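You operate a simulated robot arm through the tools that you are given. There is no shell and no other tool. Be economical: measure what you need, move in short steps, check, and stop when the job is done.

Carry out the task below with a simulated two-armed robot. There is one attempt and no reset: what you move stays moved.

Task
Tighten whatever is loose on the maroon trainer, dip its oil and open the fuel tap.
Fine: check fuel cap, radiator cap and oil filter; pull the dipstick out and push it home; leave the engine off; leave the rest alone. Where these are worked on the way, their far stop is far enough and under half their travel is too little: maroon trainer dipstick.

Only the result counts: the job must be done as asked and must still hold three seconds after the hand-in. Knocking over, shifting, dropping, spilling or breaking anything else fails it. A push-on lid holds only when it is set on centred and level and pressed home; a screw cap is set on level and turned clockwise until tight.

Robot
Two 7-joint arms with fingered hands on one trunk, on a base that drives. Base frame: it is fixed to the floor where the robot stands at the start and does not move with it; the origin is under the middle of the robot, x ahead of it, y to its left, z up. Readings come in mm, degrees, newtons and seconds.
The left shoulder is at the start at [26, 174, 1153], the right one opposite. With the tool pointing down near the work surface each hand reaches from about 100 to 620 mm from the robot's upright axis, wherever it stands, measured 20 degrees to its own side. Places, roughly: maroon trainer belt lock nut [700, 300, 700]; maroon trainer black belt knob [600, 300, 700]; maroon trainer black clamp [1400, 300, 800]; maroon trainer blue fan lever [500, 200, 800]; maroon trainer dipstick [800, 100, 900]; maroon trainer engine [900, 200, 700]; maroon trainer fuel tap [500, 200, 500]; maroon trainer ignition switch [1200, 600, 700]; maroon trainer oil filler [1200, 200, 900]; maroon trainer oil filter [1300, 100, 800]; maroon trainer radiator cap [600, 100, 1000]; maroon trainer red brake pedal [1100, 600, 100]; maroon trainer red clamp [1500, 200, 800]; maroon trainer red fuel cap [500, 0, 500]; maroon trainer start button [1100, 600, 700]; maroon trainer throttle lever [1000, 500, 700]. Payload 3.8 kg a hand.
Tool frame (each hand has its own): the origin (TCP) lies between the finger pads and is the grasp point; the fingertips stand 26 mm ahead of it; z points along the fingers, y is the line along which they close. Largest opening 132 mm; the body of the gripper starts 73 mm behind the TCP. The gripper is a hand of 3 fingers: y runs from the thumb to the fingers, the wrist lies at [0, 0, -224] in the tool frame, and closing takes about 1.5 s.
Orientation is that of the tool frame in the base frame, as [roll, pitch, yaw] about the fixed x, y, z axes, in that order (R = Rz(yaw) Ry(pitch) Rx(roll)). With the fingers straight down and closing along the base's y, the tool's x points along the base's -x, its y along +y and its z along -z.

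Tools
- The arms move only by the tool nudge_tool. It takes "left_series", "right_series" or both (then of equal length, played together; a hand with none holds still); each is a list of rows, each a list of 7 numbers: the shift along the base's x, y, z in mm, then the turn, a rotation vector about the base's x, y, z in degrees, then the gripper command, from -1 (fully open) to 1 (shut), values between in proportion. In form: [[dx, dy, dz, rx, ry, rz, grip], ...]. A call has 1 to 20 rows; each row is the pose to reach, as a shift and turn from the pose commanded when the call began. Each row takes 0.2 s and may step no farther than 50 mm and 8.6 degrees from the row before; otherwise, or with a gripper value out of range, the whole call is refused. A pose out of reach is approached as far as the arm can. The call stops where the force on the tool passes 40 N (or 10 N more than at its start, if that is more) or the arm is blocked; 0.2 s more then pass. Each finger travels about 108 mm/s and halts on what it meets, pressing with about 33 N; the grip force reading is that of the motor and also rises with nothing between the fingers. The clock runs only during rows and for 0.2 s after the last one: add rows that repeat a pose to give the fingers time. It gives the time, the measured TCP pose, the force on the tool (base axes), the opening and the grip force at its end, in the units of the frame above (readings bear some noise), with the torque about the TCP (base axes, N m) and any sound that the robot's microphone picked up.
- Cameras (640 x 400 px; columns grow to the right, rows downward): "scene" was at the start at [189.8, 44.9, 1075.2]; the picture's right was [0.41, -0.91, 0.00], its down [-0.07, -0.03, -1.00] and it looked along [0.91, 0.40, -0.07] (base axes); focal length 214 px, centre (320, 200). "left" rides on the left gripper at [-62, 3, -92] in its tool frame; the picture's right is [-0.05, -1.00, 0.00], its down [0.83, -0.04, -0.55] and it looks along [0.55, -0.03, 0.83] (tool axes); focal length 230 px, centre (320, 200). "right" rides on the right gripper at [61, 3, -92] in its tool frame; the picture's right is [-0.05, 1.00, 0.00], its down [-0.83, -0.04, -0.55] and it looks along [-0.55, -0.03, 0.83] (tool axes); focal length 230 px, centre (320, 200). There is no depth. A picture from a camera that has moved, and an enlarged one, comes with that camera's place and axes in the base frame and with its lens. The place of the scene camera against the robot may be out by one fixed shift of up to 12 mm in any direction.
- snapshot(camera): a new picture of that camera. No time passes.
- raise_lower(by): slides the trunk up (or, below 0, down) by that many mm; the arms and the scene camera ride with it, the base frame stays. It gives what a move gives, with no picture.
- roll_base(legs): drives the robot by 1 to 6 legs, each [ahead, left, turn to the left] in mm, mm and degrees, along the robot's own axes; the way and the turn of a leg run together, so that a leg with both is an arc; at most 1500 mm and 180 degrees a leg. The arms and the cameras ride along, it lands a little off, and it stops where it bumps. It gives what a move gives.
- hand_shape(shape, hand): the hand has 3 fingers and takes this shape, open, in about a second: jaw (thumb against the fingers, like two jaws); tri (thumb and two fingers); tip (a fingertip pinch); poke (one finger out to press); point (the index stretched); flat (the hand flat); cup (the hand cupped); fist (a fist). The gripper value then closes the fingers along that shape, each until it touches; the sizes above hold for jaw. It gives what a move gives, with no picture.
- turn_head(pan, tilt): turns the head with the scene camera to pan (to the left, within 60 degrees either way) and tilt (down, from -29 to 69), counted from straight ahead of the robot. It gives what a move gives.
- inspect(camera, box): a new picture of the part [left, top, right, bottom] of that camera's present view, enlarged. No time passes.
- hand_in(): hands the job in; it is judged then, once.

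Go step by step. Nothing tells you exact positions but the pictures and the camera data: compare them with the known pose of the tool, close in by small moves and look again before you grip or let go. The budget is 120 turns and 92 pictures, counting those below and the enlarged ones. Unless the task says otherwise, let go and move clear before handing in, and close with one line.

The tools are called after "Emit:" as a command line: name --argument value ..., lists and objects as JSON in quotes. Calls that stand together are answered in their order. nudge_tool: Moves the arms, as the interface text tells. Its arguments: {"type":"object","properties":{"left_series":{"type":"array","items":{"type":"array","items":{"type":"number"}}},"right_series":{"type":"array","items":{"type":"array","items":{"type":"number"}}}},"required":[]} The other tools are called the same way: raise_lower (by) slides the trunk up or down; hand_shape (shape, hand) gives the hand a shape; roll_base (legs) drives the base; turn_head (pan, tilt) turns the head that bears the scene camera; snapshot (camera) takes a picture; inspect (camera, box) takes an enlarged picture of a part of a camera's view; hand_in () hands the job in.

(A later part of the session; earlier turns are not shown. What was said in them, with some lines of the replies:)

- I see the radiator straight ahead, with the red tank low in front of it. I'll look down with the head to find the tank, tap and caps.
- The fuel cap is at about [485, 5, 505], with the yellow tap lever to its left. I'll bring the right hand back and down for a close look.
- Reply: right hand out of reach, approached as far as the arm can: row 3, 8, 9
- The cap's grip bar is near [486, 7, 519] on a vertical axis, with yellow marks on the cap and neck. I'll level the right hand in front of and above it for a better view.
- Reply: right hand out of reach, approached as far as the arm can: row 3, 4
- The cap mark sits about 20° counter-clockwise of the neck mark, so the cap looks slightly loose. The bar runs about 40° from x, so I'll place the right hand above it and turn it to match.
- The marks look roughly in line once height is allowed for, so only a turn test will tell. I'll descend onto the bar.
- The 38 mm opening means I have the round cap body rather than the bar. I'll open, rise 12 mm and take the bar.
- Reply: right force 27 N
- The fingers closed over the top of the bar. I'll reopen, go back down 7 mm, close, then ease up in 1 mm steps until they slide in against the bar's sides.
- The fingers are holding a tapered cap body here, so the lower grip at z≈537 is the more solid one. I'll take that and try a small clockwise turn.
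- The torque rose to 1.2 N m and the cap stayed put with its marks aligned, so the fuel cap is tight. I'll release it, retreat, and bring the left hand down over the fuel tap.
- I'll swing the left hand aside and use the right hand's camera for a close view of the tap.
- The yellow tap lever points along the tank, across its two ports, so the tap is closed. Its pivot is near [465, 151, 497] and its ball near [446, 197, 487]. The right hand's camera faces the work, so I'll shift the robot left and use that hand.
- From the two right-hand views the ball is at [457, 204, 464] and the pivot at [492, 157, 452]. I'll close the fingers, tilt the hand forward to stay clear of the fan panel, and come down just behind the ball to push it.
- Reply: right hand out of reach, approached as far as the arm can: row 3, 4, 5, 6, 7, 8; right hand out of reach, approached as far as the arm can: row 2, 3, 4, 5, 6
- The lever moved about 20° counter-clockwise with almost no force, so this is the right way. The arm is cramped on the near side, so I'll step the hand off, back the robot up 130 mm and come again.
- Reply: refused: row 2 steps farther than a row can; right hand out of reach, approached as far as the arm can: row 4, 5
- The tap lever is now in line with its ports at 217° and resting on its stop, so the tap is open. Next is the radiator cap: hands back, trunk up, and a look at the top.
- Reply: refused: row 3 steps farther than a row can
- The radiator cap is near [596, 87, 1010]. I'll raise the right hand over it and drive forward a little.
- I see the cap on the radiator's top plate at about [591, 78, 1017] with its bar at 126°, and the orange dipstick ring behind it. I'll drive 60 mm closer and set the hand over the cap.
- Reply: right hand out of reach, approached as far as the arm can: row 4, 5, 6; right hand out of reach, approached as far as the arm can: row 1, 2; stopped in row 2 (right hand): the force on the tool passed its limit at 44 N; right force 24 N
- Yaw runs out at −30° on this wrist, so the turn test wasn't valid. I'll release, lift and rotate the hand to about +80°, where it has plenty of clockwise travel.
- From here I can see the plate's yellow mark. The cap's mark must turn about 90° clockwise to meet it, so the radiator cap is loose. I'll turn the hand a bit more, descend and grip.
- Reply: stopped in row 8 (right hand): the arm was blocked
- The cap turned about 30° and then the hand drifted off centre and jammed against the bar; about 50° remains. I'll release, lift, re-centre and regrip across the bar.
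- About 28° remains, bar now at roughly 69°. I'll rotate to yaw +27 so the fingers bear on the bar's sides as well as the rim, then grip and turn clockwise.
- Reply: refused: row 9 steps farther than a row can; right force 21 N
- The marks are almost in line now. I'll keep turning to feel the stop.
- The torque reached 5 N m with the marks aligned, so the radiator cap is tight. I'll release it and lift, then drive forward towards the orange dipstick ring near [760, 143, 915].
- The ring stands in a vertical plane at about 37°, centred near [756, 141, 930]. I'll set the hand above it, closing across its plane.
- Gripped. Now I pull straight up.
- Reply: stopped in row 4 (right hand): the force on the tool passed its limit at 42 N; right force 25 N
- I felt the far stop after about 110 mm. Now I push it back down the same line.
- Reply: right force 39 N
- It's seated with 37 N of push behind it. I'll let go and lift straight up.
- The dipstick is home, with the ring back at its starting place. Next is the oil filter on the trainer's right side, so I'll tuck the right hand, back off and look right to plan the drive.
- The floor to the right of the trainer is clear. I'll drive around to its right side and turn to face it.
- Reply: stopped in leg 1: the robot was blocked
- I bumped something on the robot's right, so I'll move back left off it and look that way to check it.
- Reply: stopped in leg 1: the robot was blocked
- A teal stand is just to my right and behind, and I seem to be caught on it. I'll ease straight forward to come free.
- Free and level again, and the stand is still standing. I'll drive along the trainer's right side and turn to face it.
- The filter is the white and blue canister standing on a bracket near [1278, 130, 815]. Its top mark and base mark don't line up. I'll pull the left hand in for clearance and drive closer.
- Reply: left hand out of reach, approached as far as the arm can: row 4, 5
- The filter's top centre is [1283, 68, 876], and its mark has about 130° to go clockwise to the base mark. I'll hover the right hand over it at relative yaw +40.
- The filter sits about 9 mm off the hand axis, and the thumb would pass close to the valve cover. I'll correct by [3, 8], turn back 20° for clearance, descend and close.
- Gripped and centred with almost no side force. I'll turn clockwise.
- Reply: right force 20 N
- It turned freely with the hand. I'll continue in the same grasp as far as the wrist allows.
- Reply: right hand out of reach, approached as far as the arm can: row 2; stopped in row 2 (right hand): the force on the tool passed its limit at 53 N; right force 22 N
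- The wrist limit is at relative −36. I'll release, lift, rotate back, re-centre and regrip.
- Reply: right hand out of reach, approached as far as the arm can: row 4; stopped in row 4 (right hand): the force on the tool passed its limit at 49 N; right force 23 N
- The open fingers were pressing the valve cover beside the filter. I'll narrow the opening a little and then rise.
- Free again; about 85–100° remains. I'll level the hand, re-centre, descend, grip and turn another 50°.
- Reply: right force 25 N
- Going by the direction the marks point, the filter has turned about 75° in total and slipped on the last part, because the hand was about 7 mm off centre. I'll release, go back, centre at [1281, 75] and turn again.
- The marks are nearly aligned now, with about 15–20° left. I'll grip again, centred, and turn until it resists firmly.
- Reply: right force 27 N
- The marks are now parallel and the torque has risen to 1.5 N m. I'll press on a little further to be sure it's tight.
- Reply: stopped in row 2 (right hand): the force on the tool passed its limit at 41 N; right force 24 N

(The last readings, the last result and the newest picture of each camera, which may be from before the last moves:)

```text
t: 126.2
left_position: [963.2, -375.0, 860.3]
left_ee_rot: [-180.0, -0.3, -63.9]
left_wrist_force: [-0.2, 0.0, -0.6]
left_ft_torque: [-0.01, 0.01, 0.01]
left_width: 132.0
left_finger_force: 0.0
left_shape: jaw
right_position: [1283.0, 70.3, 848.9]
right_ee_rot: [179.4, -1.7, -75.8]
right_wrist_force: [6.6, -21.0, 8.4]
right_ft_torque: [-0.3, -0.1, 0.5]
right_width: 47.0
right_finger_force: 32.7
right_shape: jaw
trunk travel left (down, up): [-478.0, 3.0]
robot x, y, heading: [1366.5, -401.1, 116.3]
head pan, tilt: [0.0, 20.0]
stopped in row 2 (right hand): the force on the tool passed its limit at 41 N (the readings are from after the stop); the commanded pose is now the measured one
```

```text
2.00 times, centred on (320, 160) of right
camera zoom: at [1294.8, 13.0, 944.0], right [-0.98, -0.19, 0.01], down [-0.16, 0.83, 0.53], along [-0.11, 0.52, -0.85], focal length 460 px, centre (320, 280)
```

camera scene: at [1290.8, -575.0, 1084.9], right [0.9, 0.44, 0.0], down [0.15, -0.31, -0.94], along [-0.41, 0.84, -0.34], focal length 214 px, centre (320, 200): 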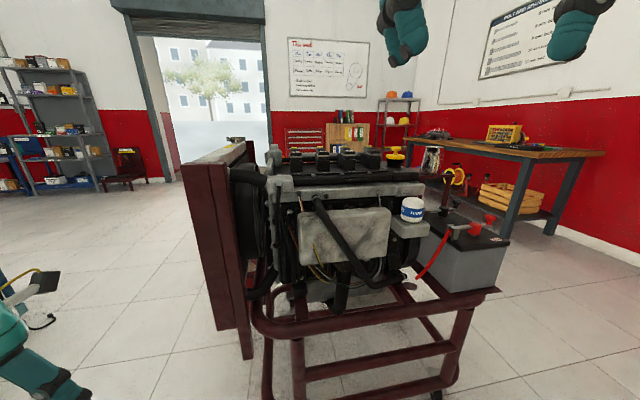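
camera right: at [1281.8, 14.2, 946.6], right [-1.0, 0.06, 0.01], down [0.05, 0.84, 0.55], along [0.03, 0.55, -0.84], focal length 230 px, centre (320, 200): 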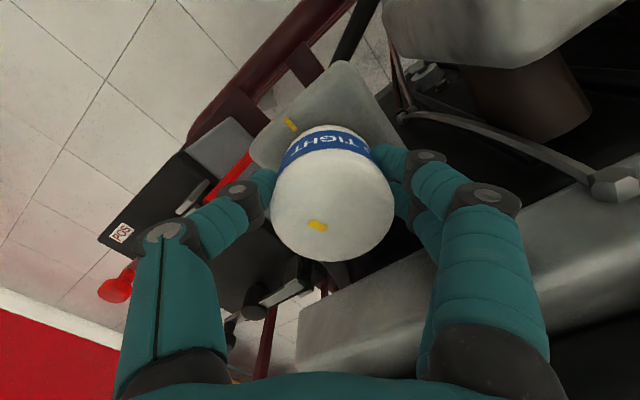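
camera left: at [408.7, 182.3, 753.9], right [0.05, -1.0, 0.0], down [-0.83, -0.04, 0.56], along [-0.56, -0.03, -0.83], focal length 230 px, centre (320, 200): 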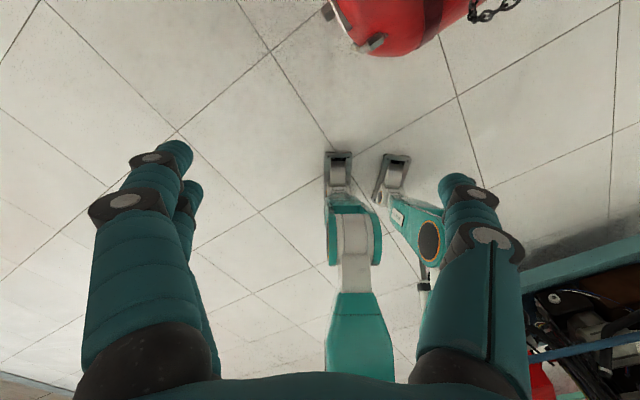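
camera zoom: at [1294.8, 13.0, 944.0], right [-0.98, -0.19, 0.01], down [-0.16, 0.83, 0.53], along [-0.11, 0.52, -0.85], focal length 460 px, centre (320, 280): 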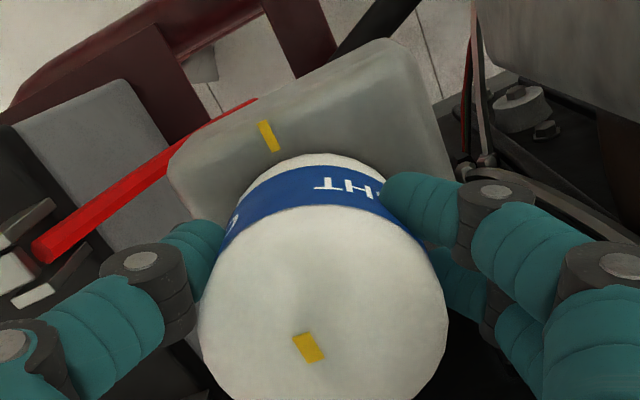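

The marks agree to within about 3°, but the hand slid off centre again. One last centred regrip should confirm it's tight.

Emit:
nudge_tool --right_series '[[0, 0, 0, 0, 0, 0, 0.1], [0, 3, 0, 0, 0, 2, -0.1], [1, 7, 10, 0.3, 1, 4, -0.1], [1, 7, 40, 0.6, 1.5, 8, -0.1], [1, 7, 70, 0.6, 1.5, 14, -0.3], [1, 7, 70, 0.6, 1.5, 22, -0.5], [1, 7, 70, 0.6, 1.5, 28, -0.5], [1, 7, 45, 0.6, 1.5, 28, -0.5], [1, 7, 20, 0.6, 1.5, 28, -0.5], [1, 7, -1, 0.6, 1.5, 28, -0.5], [1, 7, -1, 0.6, 1.5, 28, 1], [1, 7, -1, 0.6, 1.5, 28, 1], [1, 7, -1, 0.6, 1.5, 28, 1], [1, 7, -1, 0.6, 1.5, 28, 1]]'

Emit:
nudge_tool --right_series '[[0, 1, 0, 0, 0, -4, 1], [0, 2, 0, 0, 0, -8, 1], [0, 3, 0, 0, 0, -12, 1]]'

Emit:
nudge_tool --right_series '[[0, 1, 0, 0, 0, -4, 1], [0, 2, 0, 0, 0, -8, 1], [0, 3, 0, 0, 0, -12, 1]]'

```text
t: 129.2
left_position: [962.6, -374.4, 858.3]
left_ee_rot: [180.0, -0.5, -63.8]
left_wrist_force: [-0.3, 0.1, 0.4]
left_ft_torque: [0.01, 0.04, 0.01]
left_width: 131.7
left_finger_force: 0.0
left_shape: jaw
right_position: [1283.4, 81.7, 846.1]
right_ee_rot: [178.4, -0.2, -48.1]
right_wrist_force: [0.5, -0.5, -1.7]
right_ft_torque: [-0.02, 0.02, -0.03]
right_width: 51.4
right_finger_force: 33.0
right_shape: jaw
trunk travel left (down, up): [-478.0, 3.0]
robot x, y, heading: [1366.4, -403.5, 116.1]
head pan, tilt: [0.0, 20.0]
```

```text
t: 130.0
left_position: [962.3, -376.0, 859.3]
left_ee_rot: [-179.9, -0.4, -63.9]
left_wrist_force: [-0.9, 0.5, -0.6]
left_ft_torque: [0.03, 0.0, 0.01]
left_width: 131.9
left_finger_force: 0.0
left_shape: jaw
right_position: [1285.3, 79.1, 845.8]
right_ee_rot: [178.3, -0.5, -60.0]
right_wrist_force: [8.1, -22.8, 2.0]
right_ft_torque: [-0.39, -0.13, 1.85]
right_width: 51.4
right_finger_force: 33.1
right_shape: jaw
trunk travel left (down, up): [-478.0, 3.0]
robot x, y, heading: [1362.3, -407.1, 115.8]
head pan, tilt: [0.0, 20.0]
```

```text
t: 130.6
left_position: [962.9, -375.4, 860.1]
left_ee_rot: [-180.0, -0.2, -63.8]
left_wrist_force: [-1.0, 0.1, 0.7]
left_ft_torque: [-0.03, 0.05, 0.0]
left_width: 131.8
left_finger_force: 0.1
left_shape: jaw
right_position: [1285.7, 75.0, 846.7]
right_ee_rot: [178.0, -1.3, -65.6]
right_wrist_force: [10.1, -19.8, 9.4]
right_ft_torque: [-0.25, -0.16, 0.85]
right_width: 49.9
right_finger_force: 32.8
right_shape: jaw
trunk travel left (down, up): [-478.0, 3.0]
robot x, y, heading: [1368.0, -402.4, 116.2]
head pan, tilt: [0.0, 20.0]
stopped in row 2 (right hand): the force on the tool passed its limit at 42 N (the readings are from after the stop); the commanded pose is now the measured one
```

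The torque rises at once and the filter no longer turns, so it's tight. I'll release, rise clear and check the marks.

Emit:
nudge_tool --right_series '[[0, 0, 0, 0, 0, 0, 0.1], [0, 2, 0, 0, 0, 2, -0.1], [0, 4, 0, 0, 0, 4, -0.1], [0, 4, 15, 0, 1, 6, -0.1], [0, 4, 50, 0, 1, 12, -0.1], [0, 4, 85, 0, 1, 18, -0.1], [0, 4, 85, 0, 1, 25, -0.1]]'

Emit:
inspect --camera "right" --box '[200, 60, 440, 230]'

```text
t: 132.2
left_position: [962.1, -373.9, 858.9]
left_ee_rot: [179.9, -0.4, -63.9]
left_wrist_force: [0.2, 0.3, -0.2]
left_ft_torque: [0.02, 0.02, 0.01]
left_width: 131.9
left_finger_force: 0.0
left_shape: jaw
right_position: [1286.0, 84.3, 931.8]
right_ee_rot: [177.3, -0.4, -40.7]
right_wrist_force: [0.3, -0.5, -0.5]
right_ft_torque: [0.03, 0.03, -0.02]
right_width: 72.1
right_finger_force: 0.2
right_shape: jaw
trunk travel left (down, up): [-478.0, 3.0]
robot x, y, heading: [1367.2, -402.6, 115.9]
head pan, tilt: [0.0, 20.0]
```

```text
2.35 times, centred on (320, 145) of right
camera zoom: at [1331.0, 46.4, 1025.4], right [-0.69, -0.72, 0.05], down [-0.59, 0.6, 0.55], along [-0.42, 0.35, -0.84], focal length 541 px, centre (320, 329)
```

zoom: 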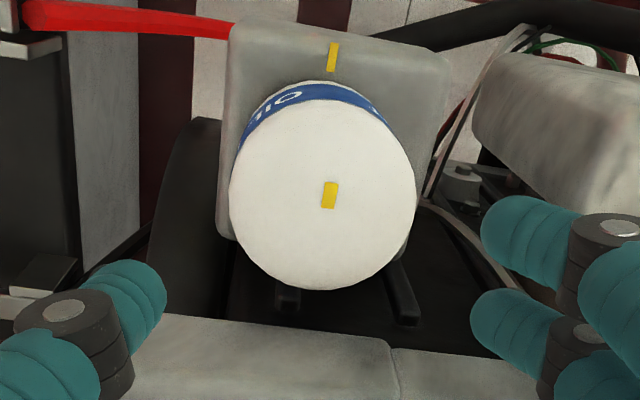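

Both filter marks are in line. I'll rise and back away before handing in.

Emit:
nudge_tool --right_series '[[0, 0, 40, 0, 0, 0, -0.1], [0, 0, 85, 0, 0, 0, -0.1], [0, 0, 130, 0, 0, 0, -0.1], [5, -20, 170, 0, 0, 0, -0.1]]'

Emit:
roll_base --legs '[[-250, 0, 0]]'

Emit:
snapshot --camera "scene"

```text
t: 133.2
left_position: [963.4, -374.6, 859.0]
left_ee_rot: [-180.0, -0.3, -64.0]
left_wrist_force: [0.3, 0.7, 0.0]
left_ft_torque: [0.03, -0.01, 0.02]
left_width: 132.0
left_finger_force: 0.1
left_shape: jaw
right_position: [1290.2, 63.1, 1099.4]
right_ee_rot: [177.3, -0.4, -40.9]
right_wrist_force: [0.2, 0.7, -0.2]
right_ft_torque: [0.02, 0.0, -0.04]
right_width: 71.9
right_finger_force: 0.0
right_shape: jaw
trunk travel left (down, up): [-478.0, 3.0]
robot x, y, heading: [1364.1, -403.5, 116.2]
head pan, tilt: [0.0, 20.0]
```

```text
t: 135.0
left_position: [1070.9, -596.3, 859.2]
left_ee_rot: [179.9, -0.4, -63.9]
left_wrist_force: [-1.0, 0.0, -0.9]
left_ft_torque: [-0.02, 0.01, 0.0]
left_width: 131.7
left_finger_force: 0.0
left_shape: jaw
right_position: [1399.2, -158.0, 1098.8]
right_ee_rot: [177.3, -0.3, -40.9]
right_wrist_force: [0.5, -0.5, -0.1]
right_ft_torque: [0.04, 0.02, 0.0]
right_width: 71.9
right_finger_force: 0.0
right_shape: jaw
trunk travel left (down, up): [-478.0, 3.0]
robot x, y, heading: [1475.4, -626.0, 116.3]
head pan, tilt: [0.0, 20.0]
```

```text
2 pictures are left
camera scene: at [1385.6, -437.9, 1084.9], right [0.9, 0.44, 0.0], down [0.15, -0.31, -0.94], along [-0.41, 0.84, -0.34], focal length 214 px, centre (320, 200)
```

scene: 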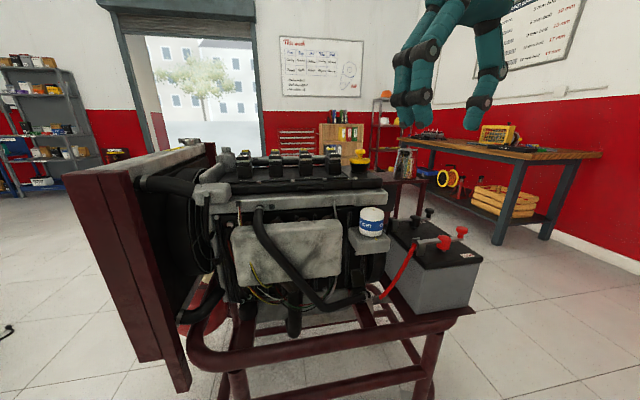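

Everything on the trainer looks in order and both hands are clear, so I'm handing in.

Emit:
hand_in

```text
The job is handed in.
```

The job is handed in: the radiator cap and oil filter were loose and are now tight, the fuel cap was already tight, the dipstick was pulled to its stop and pushed home, the fuel tap is open, and the engine stayed off. While driving round, the robot bumped the teal stand by its start position and caught on it briefly; it was still standing afterwards, but I couldn't confirm it hadn't shifted.
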